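You operate a simulated robot arm through the tools that you are given. There is no shell and no other tool. Be economical: measure what you need, move in short steps, check, and stop when the job is done.

Carry out the task below with a simulated robot arm. There is one attempt and no reset: what you move stays moved.

JOB
Put things in order on the top of the desk. At the end: the beige wooden house block stands where the green vase stood; the foam dabber stands where the beige wooden house block stood; the yellow paper ball stands on top of the clear glass jar; the green vase stands where the yellow paper ball stood; whatever was shut is shut again. Leave all else as you found it, and nothing knocked over.
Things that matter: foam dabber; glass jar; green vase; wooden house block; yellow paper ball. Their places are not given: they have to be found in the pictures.

It is judged by the outcome, as a careful person would: the job done as asked, and still so three seconds after it is handed in. It fails if anything else is knocked over, pushed out of place, dropped, spilled or broken.

ROBOT AND FRAMES
A 6-joint arm with a two-finger parallel gripper, fixed in place. Base frame: the origin is at the foot of the arm, x ahead of it, y to its left, z up; the work surface is at about z = 0.003. Readings come in m, degrees, newtons and seconds.
With the tool pointing down near the work surface it reaches from about 0.12 to 0.5 m from the base axis. Its first joint turns from -72.0 to 72.0 degrees. Payload 0.65 kg.
The TCP is the grasp point between the finger pads, 0.025 m short of the fingertips. In the tool frame z runs along the fingers and y along their closing line. Largest opening 0.076 m; finger width 0.018, thickness 0.01; the body of the gripper, 0.036 by 0.078 m, starts 0.045 m behind the TCP.
Orientation is told as [roll, pitch, yaw] about the base's x, y, z axes, in that order, counted from this pose: with the fingers straight down and closing along the base's y, the tool's x points along the base's -x, its y along +y and its z along -z.

CONTROLS
- The arm moves only by the tool apply_moves. Its argument "moves" is a list of rows, each an object of numbers (a shift or turn left out is 0, a gripper value left out holds the last): "jaw": the closure, from 0 (fully open) to 1 (shut); "dx", "dy", "dz": the shift along the base's x, y, z in m; "ax", "ay", "az": the turn, a rotation vector about the base's x, y, z in degrees. In form: [{"jaw": .., "dx": .., "dy": .., "dz": .., "ax": .., "ay": .., "az": ..}, ...]. A call has 1 to 12 rows; each row shifts and turns the commanded pose from where the row before left it. Each row takes 0.2 s and may step no farther than 0.05 m and 8.6 degrees from the row before; otherwise, or with a gripper value out of range, the whole call is refused. A pose out of reach is approached as far as the arm can. The call stops where the force on the tool passes 40 N (or 10 N more than at its start, if that is more) or the arm is blocked; 0.2 s more then pass. Each finger travels about 0.108 m/s and halts on what it meets, pressing with about 35 N; the grip force reading is that of the motor and also rises with nothing between the fingers. The clock runs only during rows and for 0.2 s after the last one: add rows that do not move to give the fingers time. The reply holds the time, the measured pose of the TCP, the force on the tool along the base axes, the opening and the grip force, in the units named above and with some noise, with the torque about the TCP (base axes, N m) and any sound that the robot's microphone picked up.
- Cameras (640 x 400 px; columns grow to the right, rows downward): "scene" is fixed at [0.0683, 0.2849, 0.4039]; the picture's right is [-0.63, -0.78, 0.00], its down [-0.44, 0.35, -0.83] and it looks along [0.64, -0.52, -0.56] (base axes); focal length 298 px, centre (320, 200). "wrist" rides on the gripper at [0.058, 0.011, -0.081] in the tool frame; the picture's right is [-0.18, 0.98, 0.00], its down [-0.75, -0.14, -0.64] and it looks along [-0.63, -0.12, 0.77] (tool axes); focal length 243 px, centre (320, 200).
- capture(camera): a new picture of that camera. The clock stands still meanwhile.
- point_at(camera, pixels): there is no depth. For up to 12 entries [column, row, z] of the newest picture of that camera ("zoom" is the newest enlarged one), the place [x, y] in the base frame at which the ray of that pixel passes the height z, good to about 0.003 m. The clock stands still meanwhile.
- close_up(camera, box): a new picture of the part [left, top, right, bottom] of that camera's present view, enlarged. The clock stands still meanwhile.
- close_job(): hands the job in; it is judged then, once.

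Go step by step. Measure first, check grasps and placings, and put right what went wrong. The budget is 80 turns and 34 pictures, counting those below and the enlarged ones. Unless the task says otherwise, let go and move clear before handing in, and close with one line.

The tools are called after ">>>" as name(argument=value, ...) on one line, values as JSON. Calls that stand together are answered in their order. apply_moves: Moves the arm, as the interface text tells. Its arguments: {"type":"object","properties":{"moves":{"type":"array"}},"required":["moves"]} The other tools are called the same way: capture (camera) takes a picture; point_at (camera, pixels) gives the place at which the rays of pixels pass given heights; close_up (camera, box) takes an enlarged picture of a part of a camera's view; close_job () hands the job in.

At the start:

```text
clock: 0.0
tool_pos: [0.2576, 0.1043, 0.25]
orientation: [0.0, -0.1, 0.0]
force: [0.1, -0.4, 0.2]
moment: [0.01, -0.02, 0.03]
finger_gap: 0.076
grasp_force: 0.0
```

scene: 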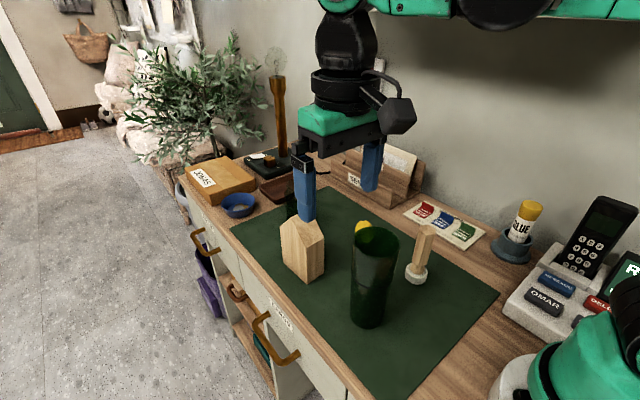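
wrist: 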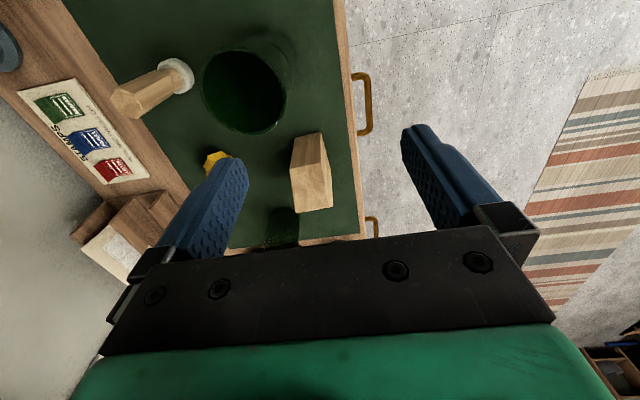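

The house block is around (302,250), the vase at (373,280), the dabber at (420,255) and the yellow ball near (362,228). The jar may be near (292,205). I'll take close-ups to check.

>>> close_up(camera="scene", box=[220, 150, 480, 340])

>>> close_up(camera="wrist", box=[60, 0, 400, 270])

```text
2.11 times, centred on (350, 245) of scene
```

zoom: 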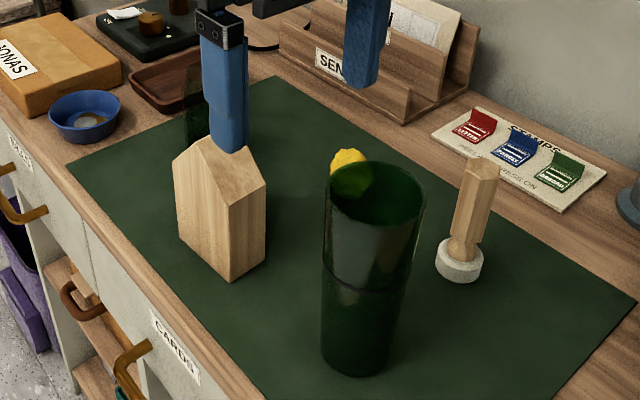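

```text
1.48 times, centred on (230, 135) of wrist
```

zoom: 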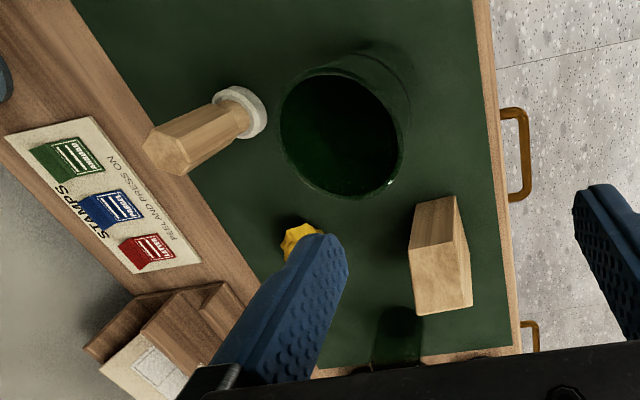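

The jar seems to be hidden behind the left finger, so I'll swing the arm aside and high to clear the scene view.

>>> apply_moves(moves=[{"dz": 0.04, "dx": -0.01}, {"dy": -0.05, "dx": -0.01}, {"dy": -0.05, "dx": -0.01}, {"dy": -0.05}, {"dy": -0.05}, {}])

>>> capture(camera="scene")

>>> capture(camera="wrist")

```text
refused: row 2 steps farther than a row can; nothing moved
```

```text
29 pictures are left
```

scene: 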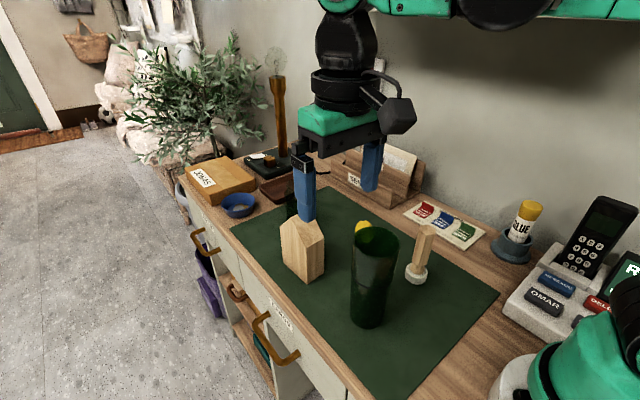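

```text
28 pictures are left
```

wrist: 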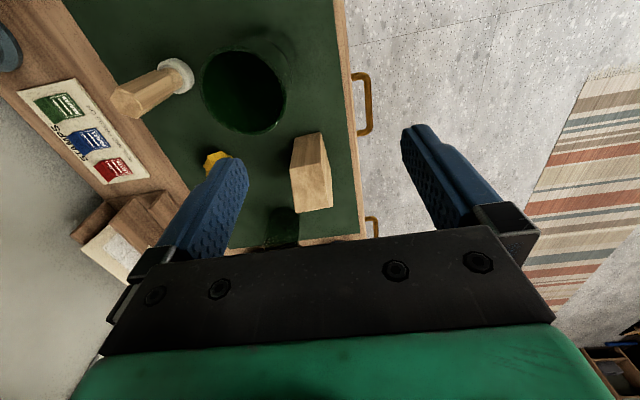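

The move was refused because a row was too long. I'll retry with shorter steps.

>>> apply_moves(moves=[{"dz": 0.04, "dx": -0.01}, {"dy": -0.04, "dx": -0.01}, {"dy": -0.04, "dx": -0.01}, {"dy": -0.045}, {"dy": -0.045}, {}])

```text
clock: 1.4
tool_pos: [0.2265, -0.0672, 0.29]
orientation: [0.1, -0.1, 0.0]
force: [0.2, 0.0, 0.5]
moment: [-0.01, -0.03, -0.01]
finger_gap: 0.0761
grasp_force: 0.1
```

>>> capture(camera="scene")

>>> close_up(camera="scene", box=[210, 160, 480, 340])

>>> capture(camera="wrist")

```text
27 pictures are left
```

scene: 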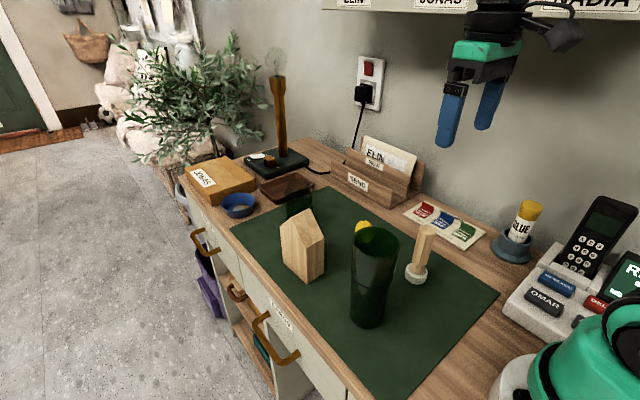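

```text
2.22 times, centred on (345, 250) of scene
```

zoom: 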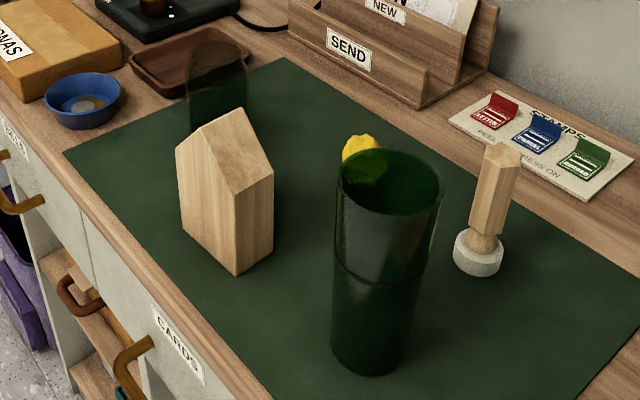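

```text
25 pictures are left
```

wrist: 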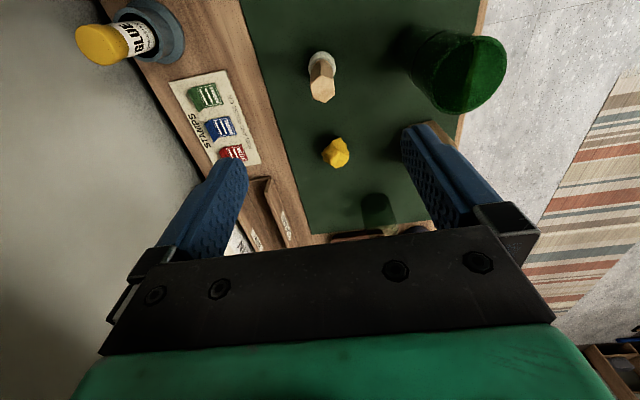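

The jar shows in the zoom at about (218,90), behind the house. I'll measure base and top points from the wrist and scene pictures.

>>> point_at(camera="zoom", pixels=[[237, 276, 0.003], [183, 228, 0.003], [273, 243, 0.003], [340, 345, 0.003], [372, 377, 0.003], [408, 350, 0.003], [476, 276, 0.003], [453, 262, 0.003], [502, 262, 0.003], [188, 118, 0.003], [247, 132, 0.003], [360, 145, 0.03]])

>>> point_at(camera="wrist", pixels=[[336, 152, 0.02], [322, 58, 0.01], [322, 88, 0.09], [378, 195, 0.06], [378, 225, 0.003], [362, 197, 0.06], [396, 197, 0.06], [323, 152, 0.02], [349, 152, 0.02], [470, 75, 0.13], [440, 75, 0.13], [508, 75, 0.13]])

>>> close_up(camera="scene", box=[260, 160, 340, 230])

>>> close_up(camera="wrist", box=[280, 20, 440, 240])

```text
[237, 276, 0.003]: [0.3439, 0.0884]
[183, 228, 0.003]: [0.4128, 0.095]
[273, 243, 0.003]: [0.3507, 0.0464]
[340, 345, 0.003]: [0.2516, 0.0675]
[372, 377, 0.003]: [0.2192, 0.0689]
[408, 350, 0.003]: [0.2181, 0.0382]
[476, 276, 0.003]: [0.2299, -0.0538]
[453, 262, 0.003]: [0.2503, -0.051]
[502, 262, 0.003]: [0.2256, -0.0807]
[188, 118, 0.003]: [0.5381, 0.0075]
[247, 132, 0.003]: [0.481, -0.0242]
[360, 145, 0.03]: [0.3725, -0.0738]
```

```text
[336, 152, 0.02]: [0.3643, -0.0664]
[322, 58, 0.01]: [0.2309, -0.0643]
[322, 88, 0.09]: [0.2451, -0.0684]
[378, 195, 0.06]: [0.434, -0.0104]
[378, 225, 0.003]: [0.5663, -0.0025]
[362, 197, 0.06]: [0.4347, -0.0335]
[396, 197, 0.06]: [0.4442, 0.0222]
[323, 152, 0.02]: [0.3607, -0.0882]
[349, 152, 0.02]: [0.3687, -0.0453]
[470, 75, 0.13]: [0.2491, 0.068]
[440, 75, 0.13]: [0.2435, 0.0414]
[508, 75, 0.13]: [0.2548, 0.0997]
```

```text
5.71 times, centred on (300, 195) of scene
```

zoom: 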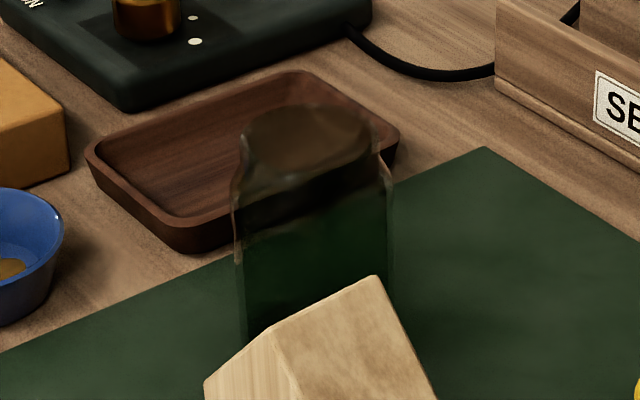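

```text
1.82 times, centred on (360, 130) of wrist
```

zoom: 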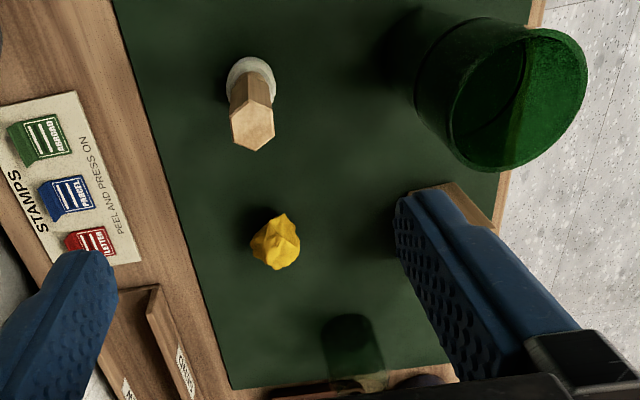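

The jar has shoulders and an unclear top, so I'll move the wrist closer to look at the jar mouth and the house.

>>> apply_moves(moves=[{"dx": 0.035, "dy": 0.03}, {"dx": 0.035, "dy": 0.03}, {"dx": 0.03, "dy": 0.02}, {}])

>>> capture(camera="wrist")

>>> close_up(camera="wrist", box=[220, 40, 420, 165])

```text
clock: 2.4
tool_pos: [0.3284, 0.0145, 0.2891]
orientation: [0.0, 0.0, 0.0]
force: [-0.5, 0.7, -0.6]
moment: [0.02, 0.02, -0.03]
finger_gap: 0.0762
grasp_force: 0.0
```

```text
22 pictures are left
```

wrist: 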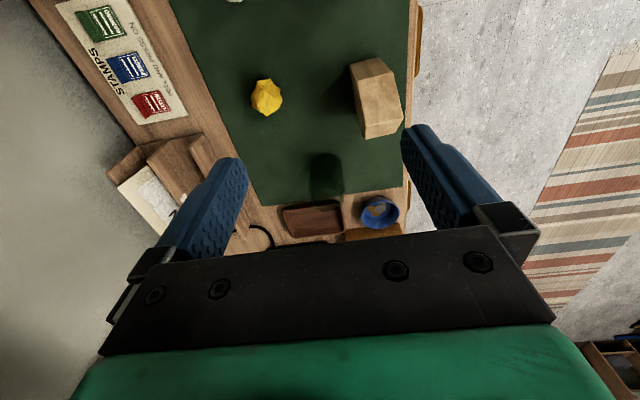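

```text
3.20 times, centred on (320, 102) of wrist
```

zoom: 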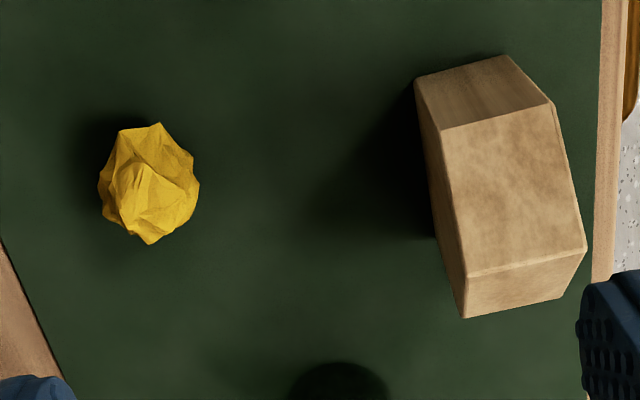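

>>> close_up(camera="wrist", box=[280, 135, 376, 215])

>>> point_at(camera="wrist", pixels=[[325, 153, 0.003], [309, 165, 0.003], [341, 165, 0.003], [325, 200, 0.08], [325, 200, 0.07], [266, 97, 0.02], [251, 97, 0.02], [282, 97, 0.02], [266, 78, 0.02], [266, 116, 0.003]])

```text
5.00 times, centred on (328, 175) of wrist
```

zoom: 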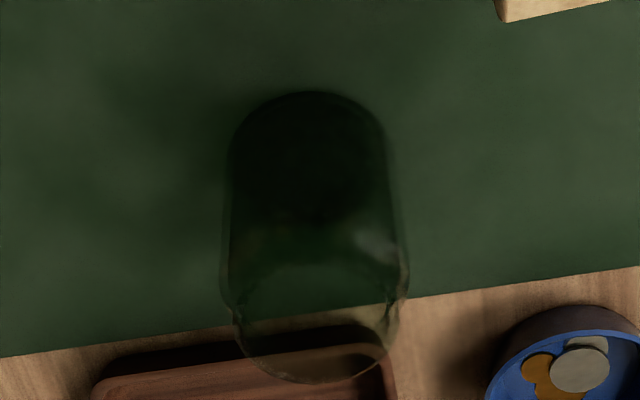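

```text
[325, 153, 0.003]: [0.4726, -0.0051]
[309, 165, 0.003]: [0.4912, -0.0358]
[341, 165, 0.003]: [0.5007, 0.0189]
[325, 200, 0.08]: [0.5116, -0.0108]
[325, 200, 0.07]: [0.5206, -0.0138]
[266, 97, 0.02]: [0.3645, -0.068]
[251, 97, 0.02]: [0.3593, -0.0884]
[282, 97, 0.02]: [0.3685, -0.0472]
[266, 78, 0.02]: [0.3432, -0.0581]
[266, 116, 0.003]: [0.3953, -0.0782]
```

The jar centre is about (0.500,-0.009) with its top near z 0.095, and the ball is at (0.364,-0.067). Ball first: I'll go above it and descend.

>>> apply_moves(moves=[{"dx": 0.018, "dy": -0.041}, {"dx": 0.018, "dy": -0.041}, {"dz": -0.05}, {"dz": -0.05}, {"dz": -0.05}, {"dz": -0.04}, {}])

>>> capture(camera="wrist")

```text
clock: 4.0
tool_pos: [0.3638, -0.0687, 0.0963]
orientation: [-0.1, 0.0, -0.1]
force: [0.4, -0.8, -0.2]
moment: [-0.01, 0.01, 0.04]
finger_gap: 0.0761
grasp_force: 0.0
```

```text
19 pictures are left
```

wrist: 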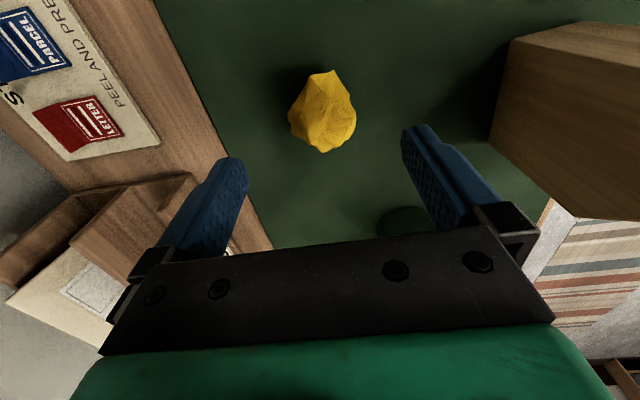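

The ball at (323,112) sits between the fingers. I'll descend and close on it.

>>> apply_moves(moves=[{"dz": -0.035}, {"dz": -0.03}, {}, {"jaw": 0.3}, {"jaw": 0.5}, {"jaw": 0.6}, {}])

>>> point_at(camera="wrist", pixels=[[323, 112, 0.022], [289, 112, 0.022], [355, 112, 0.022]])

```text
clock: 5.6
tool_pos: [0.3648, -0.0682, 0.0347]
orientation: [0.0, 0.0, 0.0]
force: [0.8, 0.0, -0.9]
moment: [-0.01, 0.01, 0.01]
finger_gap: 0.0397
grasp_force: 34.8
```

```text
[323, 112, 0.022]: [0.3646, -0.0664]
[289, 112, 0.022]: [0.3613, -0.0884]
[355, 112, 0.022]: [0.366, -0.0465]
```

The grip holds at 0.0397 m. I'll lift and carry the ball above the jar.

>>> apply_moves(moves=[{"dz": 0.05}, {"dz": 0.05}, {"dz": 0.035}, {"dx": 0.03, "dy": 0.03}, {"dx": 0.035, "dy": 0.029}, {"dx": 0.035}, {"dx": 0.035}, {}, {}])

>>> capture(camera="scene")

>>> close_up(camera="scene", box=[250, 120, 370, 220])

```text
clock: 7.6
tool_pos: [0.4776, -0.0078, 0.1665]
orientation: [0.0, 0.1, 0.1]
force: [0.5, -0.5, 0.3]
moment: [-0.02, 0.01, 0.01]
finger_gap: 0.0394
grasp_force: 35.1
out of reach, approached as far as the arm can: row 7
```

```text
18 pictures are left
```

scene: 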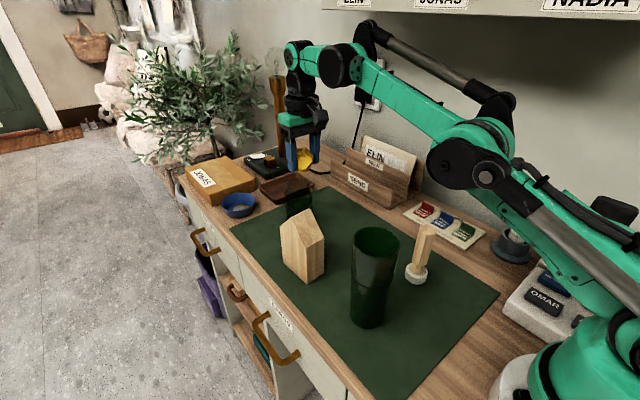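

```text
4.00 times, centred on (310, 170) of scene
```

zoom: 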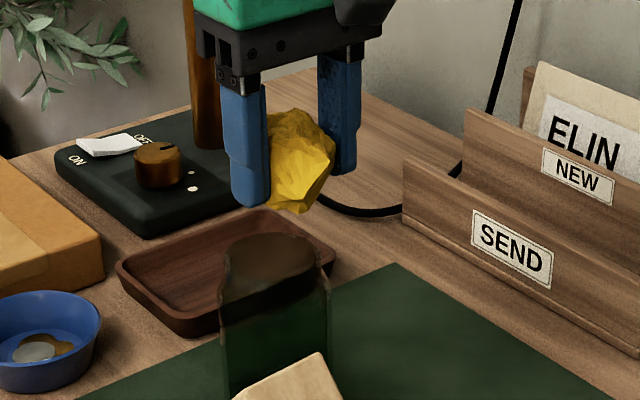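

The vertical reach limits x to 0.478 at this height, and the jar centre refines to (0.501,-0.008) with its top at about 0.09. Lower down it should reach further, so I'll drop 2 cm.

>>> apply_moves(moves=[{"dz": -0.02}, {"dx": 0.003}, {}])

```text
clock: 8.4
tool_pos: [0.4817, -0.0088, 0.1457]
orientation: [0.1, -0.1, 0.0]
force: [-0.3, 0.2, 0.6]
moment: [-0.01, 0.01, 0.02]
finger_gap: 0.0396
grasp_force: 35.1
```

>>> apply_moves(moves=[{"dx": 0.01}, {"dx": 0.008}, {}])

```text
clock: 9.2
tool_pos: [0.4851, -0.0092, 0.144]
orientation: [0.1, 0.0, 0.0]
force: [0.3, -0.1, -0.5]
moment: [-0.01, -0.01, -0.02]
finger_gap: 0.0398
grasp_force: 34.0
out of reach, approached as far as the arm can: row 1, 2
```

The vertical reach limit is 0.485 here. I'll tilt the tool about 10° so the fingers point outward, then extend.

>>> apply_moves(moves=[{"ay": -6}, {"ay": -5}, {"dx": 0.007}, {"dx": 0.007}, {}])

>>> close_up(camera="scene", box=[250, 120, 370, 220])

```text
clock: 10.4
tool_pos: [0.4998, -0.0093, 0.1442]
orientation: [0.0, -11.1, 0.0]
force: [-0.5, 0.7, 0.4]
moment: [0.0, -0.02, -0.02]
finger_gap: 0.0397
grasp_force: 34.5
```

```text
4.00 times, centred on (310, 170) of scene
```

zoom: 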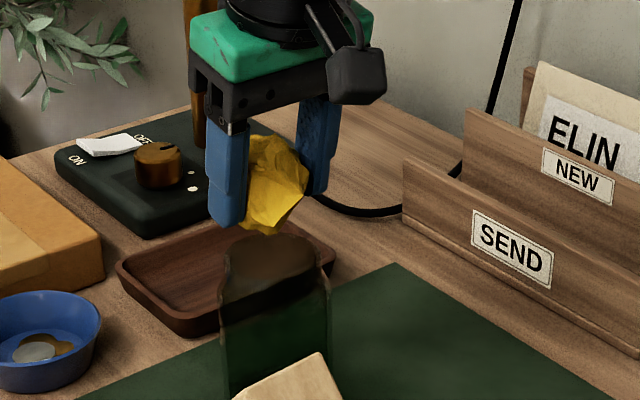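

The ball at (270,190) in the zoom lines up above the jar mouth (270,262). I'll lower it in small steps until contact.

>>> apply_moves(moves=[{"dz": -0.008}, {"dz": -0.005}, {"dz": -0.004}, {}])

>>> close_up(camera="scene", box=[260, 140, 340, 210])

```text
clock: 11.4
tool_pos: [0.4996, -0.0069, 0.1275]
orientation: [0.0, -11.0, 0.1]
force: [-0.4, 0.3, -0.4]
moment: [0.0, 0.01, 0.04]
finger_gap: 0.0397
grasp_force: 34.8
```

```text
5.71 times, centred on (300, 175) of scene
```

zoom: 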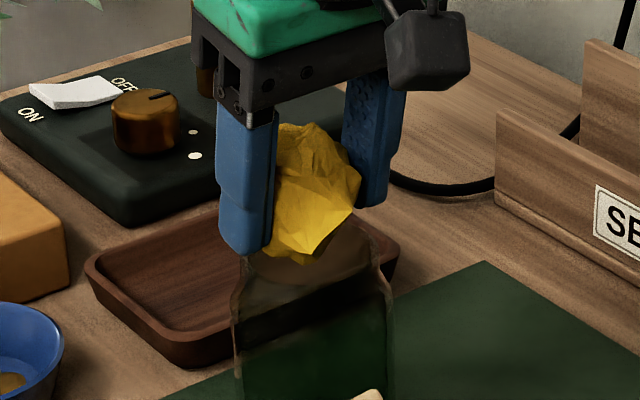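

>>> apply_moves(moves=[{"dz": -0.002}, {"dz": -0.002}, {"dz": -0.001}, {}])

```text
clock: 12.4
tool_pos: [0.5007, -0.0085, 0.1235]
orientation: [0.0, -11.1, 0.0]
force: [1.1, -1.1, 23.9]
moment: [0.1, 0.28, 0.02]
finger_gap: 0.0408
grasp_force: 35.1
```

Contact: 24 N upward at z 0.1235. I'll ease off slightly, then open slowly.

>>> apply_moves(moves=[{"dz": 0.001}, {"jaw": 0.46}, {"jaw": 0.4}, {"jaw": 0.25}, {"jaw": 0.0}, {}])

>>> close_up(camera="scene", box=[260, 140, 340, 210])

```text
clock: 13.8
tool_pos: [0.4996, -0.0078, 0.1229]
orientation: [0.0, -11.0, 0.0]
force: [-0.6, -0.3, 0.4]
moment: [0.03, 0.01, 0.02]
finger_gap: 0.0758
grasp_force: 0.0
```

```text
5.71 times, centred on (300, 175) of scene
```

zoom: 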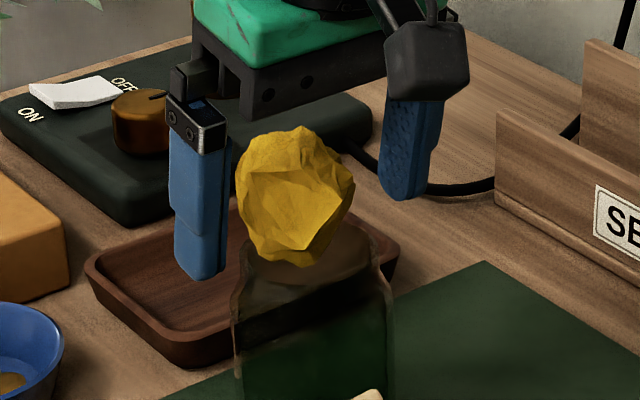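

The ball stands on the jar. I'll retract upward along the tool, untilt and move above the vase.

>>> apply_moves(moves=[{"dz": 0.04, "dx": -0.008}, {"dz": 0.04, "dx": -0.008}, {"dz": 0.035, "dx": -0.02, "ay": 3}, {"dx": -0.045, "dy": 0.012, "ay": 4}, {"dx": -0.045, "dy": 0.012, "ay": 4}, {"dx": -0.045, "dy": 0.012}, {"dx": -0.045, "dy": 0.012}, {"dx": -0.045, "dy": 0.012}, {}, {}])

>>> capture(camera="wrist")

```text
clock: 16.0
tool_pos: [0.2397, 0.0495, 0.2401]
orientation: [-0.1, 0.0, 0.0]
force: [-0.4, -0.4, 0.0]
moment: [-0.04, -0.03, -0.02]
finger_gap: 0.0761
grasp_force: 0.1
```

```text
13 pictures are left
```

wrist: 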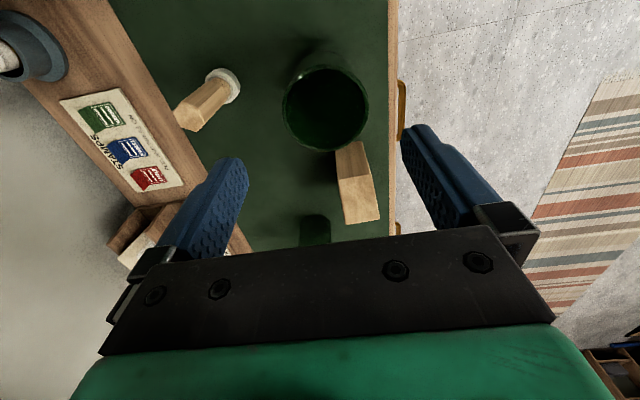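

The vase rim runs from (282,108) to (370,108), centre about (326,108). I'll convert that at plausible rim heights.

>>> point_at(camera="wrist", pixels=[[326, 108, 0.15], [326, 108, 0.14], [326, 108, 0.13], [282, 108, 0.15], [370, 108, 0.15], [326, 66, 0.15], [326, 151, 0.15], [282, 108, 0.13], [370, 108, 0.13]])

>>> point_at(camera="scene", pixels=[[376.5, 243, 0.15], [376.5, 243, 0.14], [376.5, 243, 0.13]])

```text
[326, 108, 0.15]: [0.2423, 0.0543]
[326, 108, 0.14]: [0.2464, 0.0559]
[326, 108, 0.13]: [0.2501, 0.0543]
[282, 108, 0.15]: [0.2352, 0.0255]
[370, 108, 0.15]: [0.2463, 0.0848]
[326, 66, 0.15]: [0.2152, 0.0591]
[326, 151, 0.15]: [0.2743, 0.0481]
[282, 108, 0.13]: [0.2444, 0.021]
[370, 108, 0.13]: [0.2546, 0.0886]
```

```text
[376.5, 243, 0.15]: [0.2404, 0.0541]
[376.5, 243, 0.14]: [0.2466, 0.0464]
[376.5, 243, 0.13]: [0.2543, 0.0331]
```

Both cameras agree on the rim centre (0.2415,0.0545), z≈0.15 and diameter 0.060. I'll align, descend to z≈0.118 and close.

>>> apply_moves(moves=[{"dx": 0.002, "dy": 0.005}, {"dz": -0.04}, {"dz": -0.03}, {"dz": -0.03}, {"dz": -0.022}, {}, {"jaw": 0.15}, {"jaw": 0.3}, {}])

```text
clock: 18.0
tool_pos: [0.2404, 0.0583, 0.1165]
orientation: [-0.1, -0.1, 0.1]
force: [0.0, -0.4, 0.1]
moment: [0.01, 0.02, 0.01]
finger_gap: 0.0618
grasp_force: 35.3
```

The vase is gripped at 0.0618 m. I'll lift it above its neighbours and carry it to the ball's old place.

>>> apply_moves(moves=[{"dz": 0.02}, {"dz": 0.03}, {"dz": 0.035}, {"dz": 0.035}, {"dx": 0.03, "dy": -0.03}, {"dx": 0.03, "dy": -0.03}, {"dx": 0.03, "dy": -0.03}, {"dx": 0.034, "dy": -0.032}, {}, {}])

>>> capture(camera="scene")

```text
clock: 20.2
tool_pos: [0.3635, -0.0659, 0.2358]
orientation: [0.0, 0.0, -0.1]
force: [-0.1, 0.4, -2.0]
moment: [0.03, 0.04, 0.01]
finger_gap: 0.0615
grasp_force: 35.4
```

```text
12 pictures are left
```

scene: 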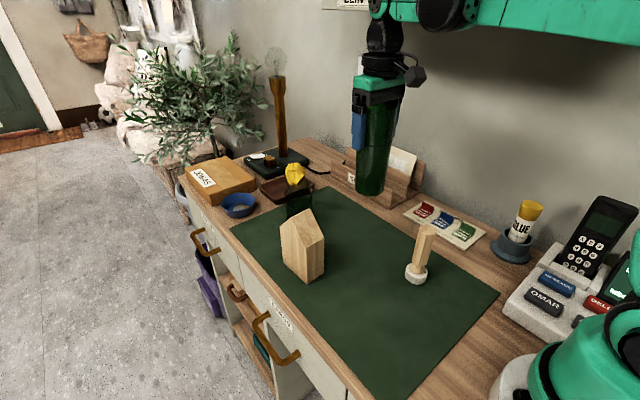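

The vase is upright above the spot and the ball is still on the jar. I'll lower it.

>>> apply_moves(moves=[{"dz": -0.04}, {"dz": -0.035}, {"dz": -0.025}, {"dz": -0.01}, {"dz": -0.004}, {"dz": -0.003}, {}])

```text
clock: 21.8
tool_pos: [0.3644, -0.0652, 0.1193]
orientation: [-0.1, 0.0, 0.0]
force: [-0.4, 0.3, -2.0]
moment: [0.01, -0.04, -0.01]
finger_gap: 0.0613
grasp_force: 35.6
```

>>> apply_moves(moves=[{"dz": -0.001, "dy": -0.001}, {"dz": -0.001}, {"dz": -0.001}, {}])

```text
clock: 22.8
tool_pos: [0.3655, -0.0651, 0.1171]
orientation: [0.0, 0.0, -0.1]
force: [0.0, 0.4, -1.0]
moment: [0.02, 0.0, 0.01]
finger_gap: 0.0616
grasp_force: 35.1
```

Nearly down: the weight reads 1 N instead of 2 N. I'll lower half a millimetre more, then release and rise.

>>> apply_moves(moves=[{"dz": -0.0007}, {}, {"jaw": 0.15}, {"jaw": 0.0}, {}, {"dz": 0.04}, {"dz": 0.04}, {"dz": 0.03}])

>>> capture(camera="scene")

```text
clock: 24.6
tool_pos: [0.3661, -0.0663, 0.226]
orientation: [0.0, 0.1, 0.0]
force: [0.9, -0.4, -0.3]
moment: [0.0, -0.03, 0.02]
finger_gap: 0.0762
grasp_force: 0.0
```

```text
11 pictures are left
```

scene: 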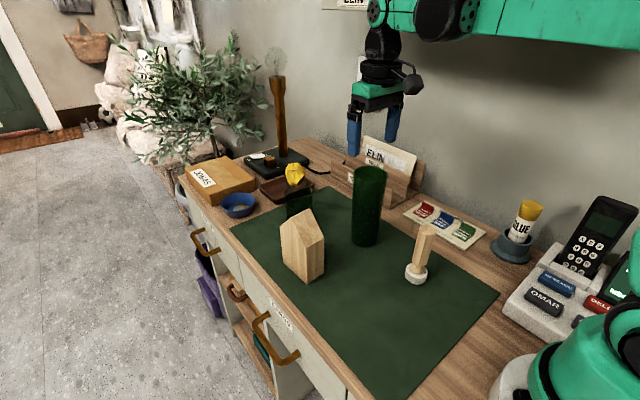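

The vase stands. Now I'll go above the house block at about (0.382,0.071).

>>> apply_moves(moves=[{"dy": 0.045}, {"dy": 0.045}, {"dy": 0.047, "dx": 0.015}, {"dz": -0.03}, {}])

>>> capture(camera="wrist")

```text
clock: 25.8
tool_pos: [0.3809, 0.0714, 0.1948]
orientation: [0.0, 0.1, -0.1]
force: [0.3, 0.0, 0.2]
moment: [0.01, 0.03, 0.03]
finger_gap: 0.0762
grasp_force: 0.1
```

```text
10 pictures are left
```

wrist: 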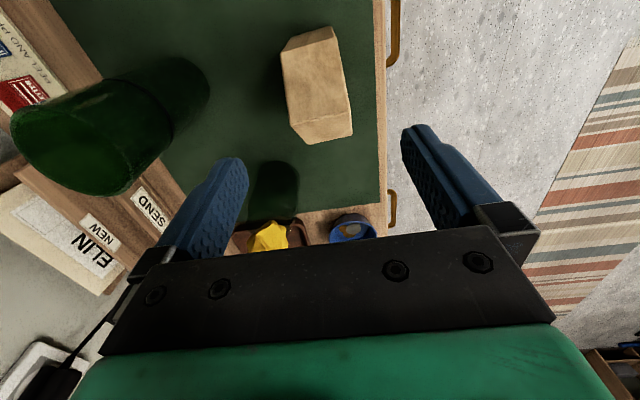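

The house ridge runs from about (290,122) to (348,95). I'll find its height and orientation by crossing both cameras.

>>> point_at(camera="wrist", pixels=[[290, 122, 0.09], [348, 95, 0.09], [319, 108, 0.08], [319, 108, 0.09], [319, 108, 0.1], [281, 55, 0.06], [335, 40, 0.06]])

>>> point_at(camera="scene", pixels=[[301, 213, 0.08], [301, 213, 0.09], [301, 213, 0.1]])

>>> close_up(camera="wrist", box=[260, 10, 380, 160])

```text
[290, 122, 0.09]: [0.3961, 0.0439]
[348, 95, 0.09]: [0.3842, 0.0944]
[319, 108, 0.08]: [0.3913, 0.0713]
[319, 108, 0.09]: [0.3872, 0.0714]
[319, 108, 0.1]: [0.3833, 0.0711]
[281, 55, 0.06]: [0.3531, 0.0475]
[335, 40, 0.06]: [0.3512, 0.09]
```

```text
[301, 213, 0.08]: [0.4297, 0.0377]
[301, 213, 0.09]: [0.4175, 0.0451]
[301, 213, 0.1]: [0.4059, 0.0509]
```

```text
2.67 times, centred on (320, 85) of wrist
```

zoom: 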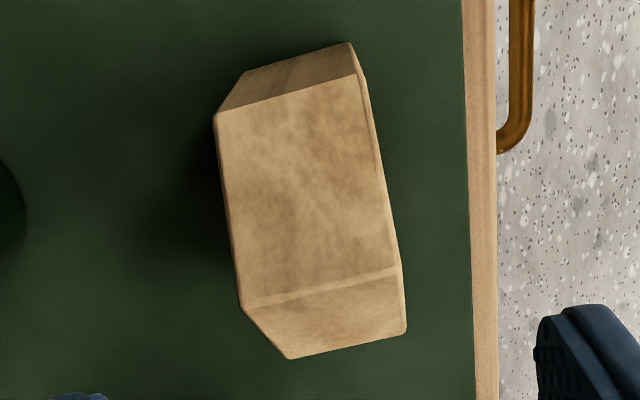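

>>> point_at(camera="zoom", pixels=[[243, 308, 0.115], [397, 268, 0.115], [247, 72, 0.003], [350, 43, 0.003], [217, 115, 0.075], [357, 78, 0.075], [290, 358, 0.075], [405, 333, 0.075]])

```text
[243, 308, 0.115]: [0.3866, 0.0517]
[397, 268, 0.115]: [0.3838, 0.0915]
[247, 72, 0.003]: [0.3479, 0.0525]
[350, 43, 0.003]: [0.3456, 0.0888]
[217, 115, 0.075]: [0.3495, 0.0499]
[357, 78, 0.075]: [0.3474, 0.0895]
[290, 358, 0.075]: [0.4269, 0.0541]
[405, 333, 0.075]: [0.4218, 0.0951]
```

The house is centred at (0.385,0.072), ridge height 0.115, thickness 0.040, yaw about 4°. I'll align, descend to z 0.08 and grip.

>>> apply_moves(moves=[{"dx": 0.004, "az": 4}, {"dz": -0.04}, {"dz": -0.04}, {"dz": -0.035}, {}, {"jaw": 0.3}, {"jaw": 0.55}, {}, {}])

```text
clock: 27.8
tool_pos: [0.3836, 0.0692, 0.0819]
orientation: [0.1, -0.1, 4.0]
force: [-0.9, 6.4, 39.3]
moment: [0.33, 0.17, -0.08]
finger_gap: 0.0434
grasp_force: 5.7
```

An upward force of 39 N suggests the gripper body is pressing on the ridge. I'll open, rise a little and re-read.

>>> apply_moves(moves=[{"jaw": 0.35}, {"dz": 0.005}, {}])

>>> close_up(camera="scene", box=[250, 140, 370, 290])

```text
clock: 28.6
tool_pos: [0.384, 0.0714, 0.0861]
orientation: [0.0, 0.0, 3.8]
force: [0.4, -0.2, 0.2]
moment: [-0.02, 0.0, 0.01]
finger_gap: 0.0496
grasp_force: 0.1
```

```text
2.67 times, centred on (310, 215) of scene
```

zoom: 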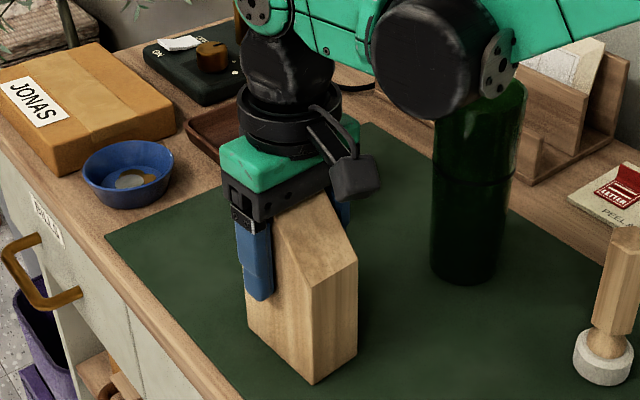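

The force is gone at z 0.086, so the ridge was touching the palm. I'll close here.

>>> apply_moves(moves=[{"jaw": 0.45}, {"jaw": 0.55}, {}, {}])

```text
clock: 29.6
tool_pos: [0.3837, 0.0689, 0.0865]
orientation: [0.0, -0.1, 4.0]
force: [0.1, 1.4, 0.1]
moment: [0.1, 0.07, -0.03]
finger_gap: 0.0397
grasp_force: 34.7
```

The grip holds at 0.0397 m. I'll lift and carry the house to the vase's old place.

>>> apply_moves(moves=[{"dz": 0.02}, {"dz": 0.03}, {"dx": -0.048, "dy": -0.005}, {"dx": -0.048, "dy": -0.005}, {"dx": -0.048, "dy": -0.006}, {}, {"dz": -0.03}, {"dz": -0.016}, {}])

```text
clock: 31.6
tool_pos: [0.2393, 0.0565, 0.0904]
orientation: [0.0, 0.0, 4.0]
force: [0.7, -0.9, -2.0]
moment: [-0.03, -0.03, -0.01]
finger_gap: 0.0396
grasp_force: 35.2
```

>>> apply_moves(moves=[{"dz": -0.002, "dx": 0.001, "dy": -0.002}, {"dz": -0.001}, {"dz": -0.001}, {}])

```text
clock: 32.6
tool_pos: [0.2404, 0.0541, 0.086]
orientation: [0.0, 0.0, 4.0]
force: [0.0, 0.8, -0.8]
moment: [-0.01, 0.03, -0.03]
finger_gap: 0.0398
grasp_force: 35.0
```

The table now carries most of the weight. I'll release, rise and move above the dabber at about (0.24,-0.067).

>>> apply_moves(moves=[{"dz": -0.0006}, {"jaw": 0.3}, {"jaw": 0.0}, {}, {"dz": 0.045}, {"dz": 0.045}, {"dz": 0.03}, {"dy": -0.04, "az": -4}, {"dy": -0.04}, {"dy": -0.04}, {}])

>>> capture(camera="wrist")

>>> capture(camera="scene")

```text
clock: 35.0
tool_pos: [0.2412, -0.0672, 0.205]
orientation: [0.0, 0.1, -0.1]
force: [0.4, 0.0, 0.0]
moment: [0.01, 0.01, 0.03]
finger_gap: 0.0759
grasp_force: 0.2
```

```text
7 pictures are left
```

wrist: 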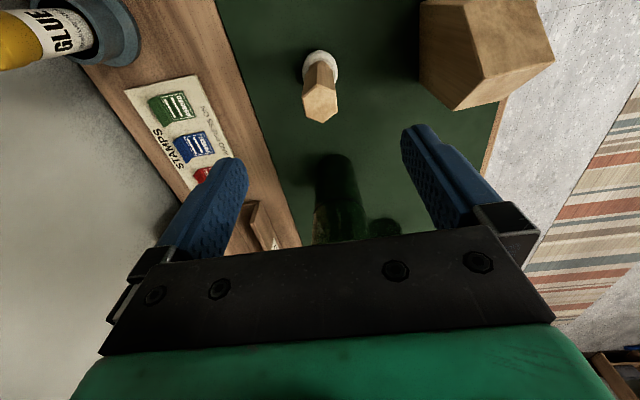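

```text
6 pictures are left
```

scene: 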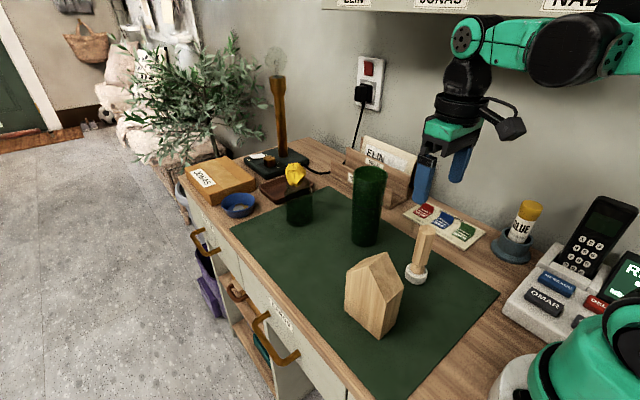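

The house is placed. The dabber's handle top is near wrist (321,103) and scene (428,230), so I'll locate it.

>>> point_at(camera="wrist", pixels=[[321, 103, 0.08], [321, 103, 0.09], [321, 103, 0.1], [320, 60, 0.01], [303, 66, 0.018], [338, 72, 0.018], [303, 100, 0.09], [338, 103, 0.09]])

>>> point_at(camera="scene", pixels=[[428, 230, 0.08], [428, 230, 0.09], [428, 230, 0.1], [416, 283, 0.003]])

```text
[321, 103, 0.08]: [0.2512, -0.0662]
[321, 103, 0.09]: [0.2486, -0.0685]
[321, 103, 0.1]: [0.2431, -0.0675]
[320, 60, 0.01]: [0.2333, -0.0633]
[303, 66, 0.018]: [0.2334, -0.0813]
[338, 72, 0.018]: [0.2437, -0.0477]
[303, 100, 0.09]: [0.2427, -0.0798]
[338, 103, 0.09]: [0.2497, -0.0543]
```

```text
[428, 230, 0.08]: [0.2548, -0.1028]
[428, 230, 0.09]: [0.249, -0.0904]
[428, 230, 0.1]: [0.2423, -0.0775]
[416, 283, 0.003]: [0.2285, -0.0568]
```

The handle top is at about (0.241,-0.067), z≈0.105. I'll descend to z 0.075 and close.

>>> apply_moves(moves=[{"dz": -0.045}, {"dz": -0.045}, {"dz": -0.04}, {}, {"jaw": 0.3}, {"jaw": 0.6}, {"jaw": 0.75}, {}, {}])

```text
clock: 37.0
tool_pos: [0.239, -0.0676, 0.0762]
orientation: [0.0, 0.0, 0.0]
force: [0.3, 0.9, 0.3]
moment: [-0.02, 0.03, 0.0]
finger_gap: 0.0235
grasp_force: 34.9
```

Gripped at 0.0235 m. I'll lift high and carry it diagonally to the house's old place (0.3845,0.0705).

>>> apply_moves(moves=[{"dz": 0.03}, {"dz": 0.045}, {"dz": 0.045}, {"dx": 0.03, "dy": 0.029}, {"dx": 0.03, "dy": 0.029}, {"dx": 0.03, "dy": 0.029}, {"dx": 0.03, "dy": 0.029}, {"dx": 0.023, "dy": 0.022}, {}, {"dz": -0.045}, {"dz": -0.045}, {}])

>>> capture(camera="scene")

```text
clock: 39.6
tool_pos: [0.3837, 0.0697, 0.1069]
orientation: [-0.1, 0.0, 0.1]
force: [0.5, -0.6, -0.1]
moment: [0.0, 0.01, 0.01]
finger_gap: 0.0237
grasp_force: 35.3
```

```text
5 pictures are left
```

scene: 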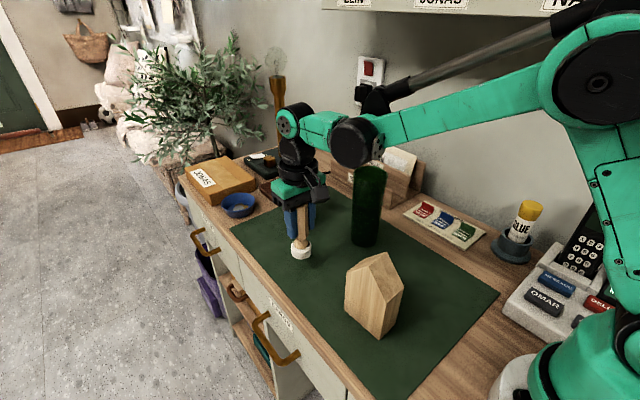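

The dabber hangs upright over the spot. I'll lower it about 3 cm.

>>> apply_moves(moves=[{"dz": -0.02}, {"dz": -0.007}, {"dz": -0.002}, {"dz": -0.001}, {}])

```text
clock: 40.8
tool_pos: [0.3854, 0.0707, 0.0743]
orientation: [0.0, 0.0, 0.0]
force: [-0.5, 0.2, -0.1]
moment: [-0.02, 0.01, -0.04]
finger_gap: 0.0233
grasp_force: 34.8
```

It's back at the grasp height. I'll release and rise.

>>> apply_moves(moves=[{"dz": -0.0007}, {}, {"jaw": 0.55}, {"jaw": 0.3}, {"jaw": 0.0}, {}, {"dz": 0.04}, {"dz": 0.045}, {"dz": 0.045}, {"dx": -0.03, "dz": 0.03}, {"dx": -0.04}, {}])

>>> capture(camera="scene")

```text
clock: 43.4
tool_pos: [0.3127, 0.0704, 0.2388]
orientation: [0.0, 0.0, -0.1]
force: [0.1, 0.5, 0.1]
moment: [-0.02, 0.02, -0.01]
finger_gap: 0.0761
grasp_force: 0.0
```

```text
4 pictures are left
```

scene: 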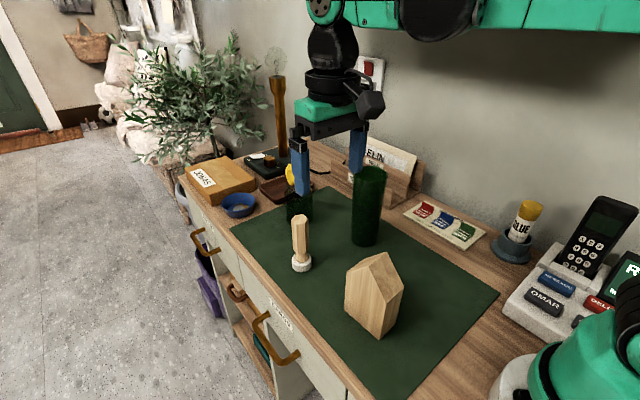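

Everything is standing. I'll check the placed positions before handing in.

>>> point_at(camera="scene", pixels=[[301, 265, 0.01], [345, 307, 0.003], [380, 338, 0.003], [400, 315, 0.003], [366, 237, 0.003]])

>>> close_up(camera="scene", box=[240, 140, 420, 340])

```text
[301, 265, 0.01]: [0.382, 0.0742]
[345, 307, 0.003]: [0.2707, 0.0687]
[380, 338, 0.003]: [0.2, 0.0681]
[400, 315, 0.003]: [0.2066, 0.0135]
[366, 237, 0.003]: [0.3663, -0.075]
```

```text
2.00 times, centred on (330, 240) of scene
```

zoom: 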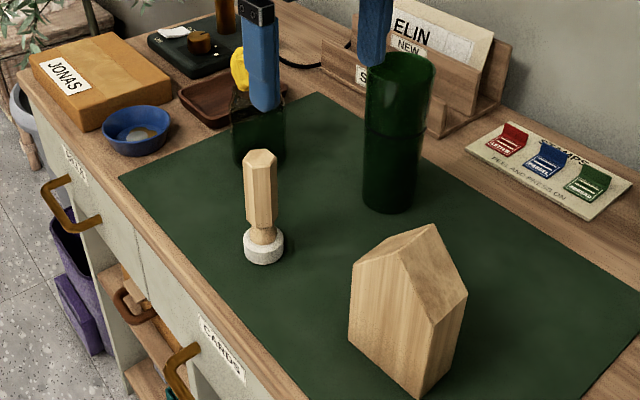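

All four objects stand in their target places, the ball rests on the jar, and nothing was opened. I'm handing in.

>>> close_job()

```text
The job is handed in.
```

The job is done and handed in: the house block, dabber and vase stand in their new places, the paper ball is on the jar, and nothing else in view has moved or fallen. I opened nothing, so there was nothing to shut.
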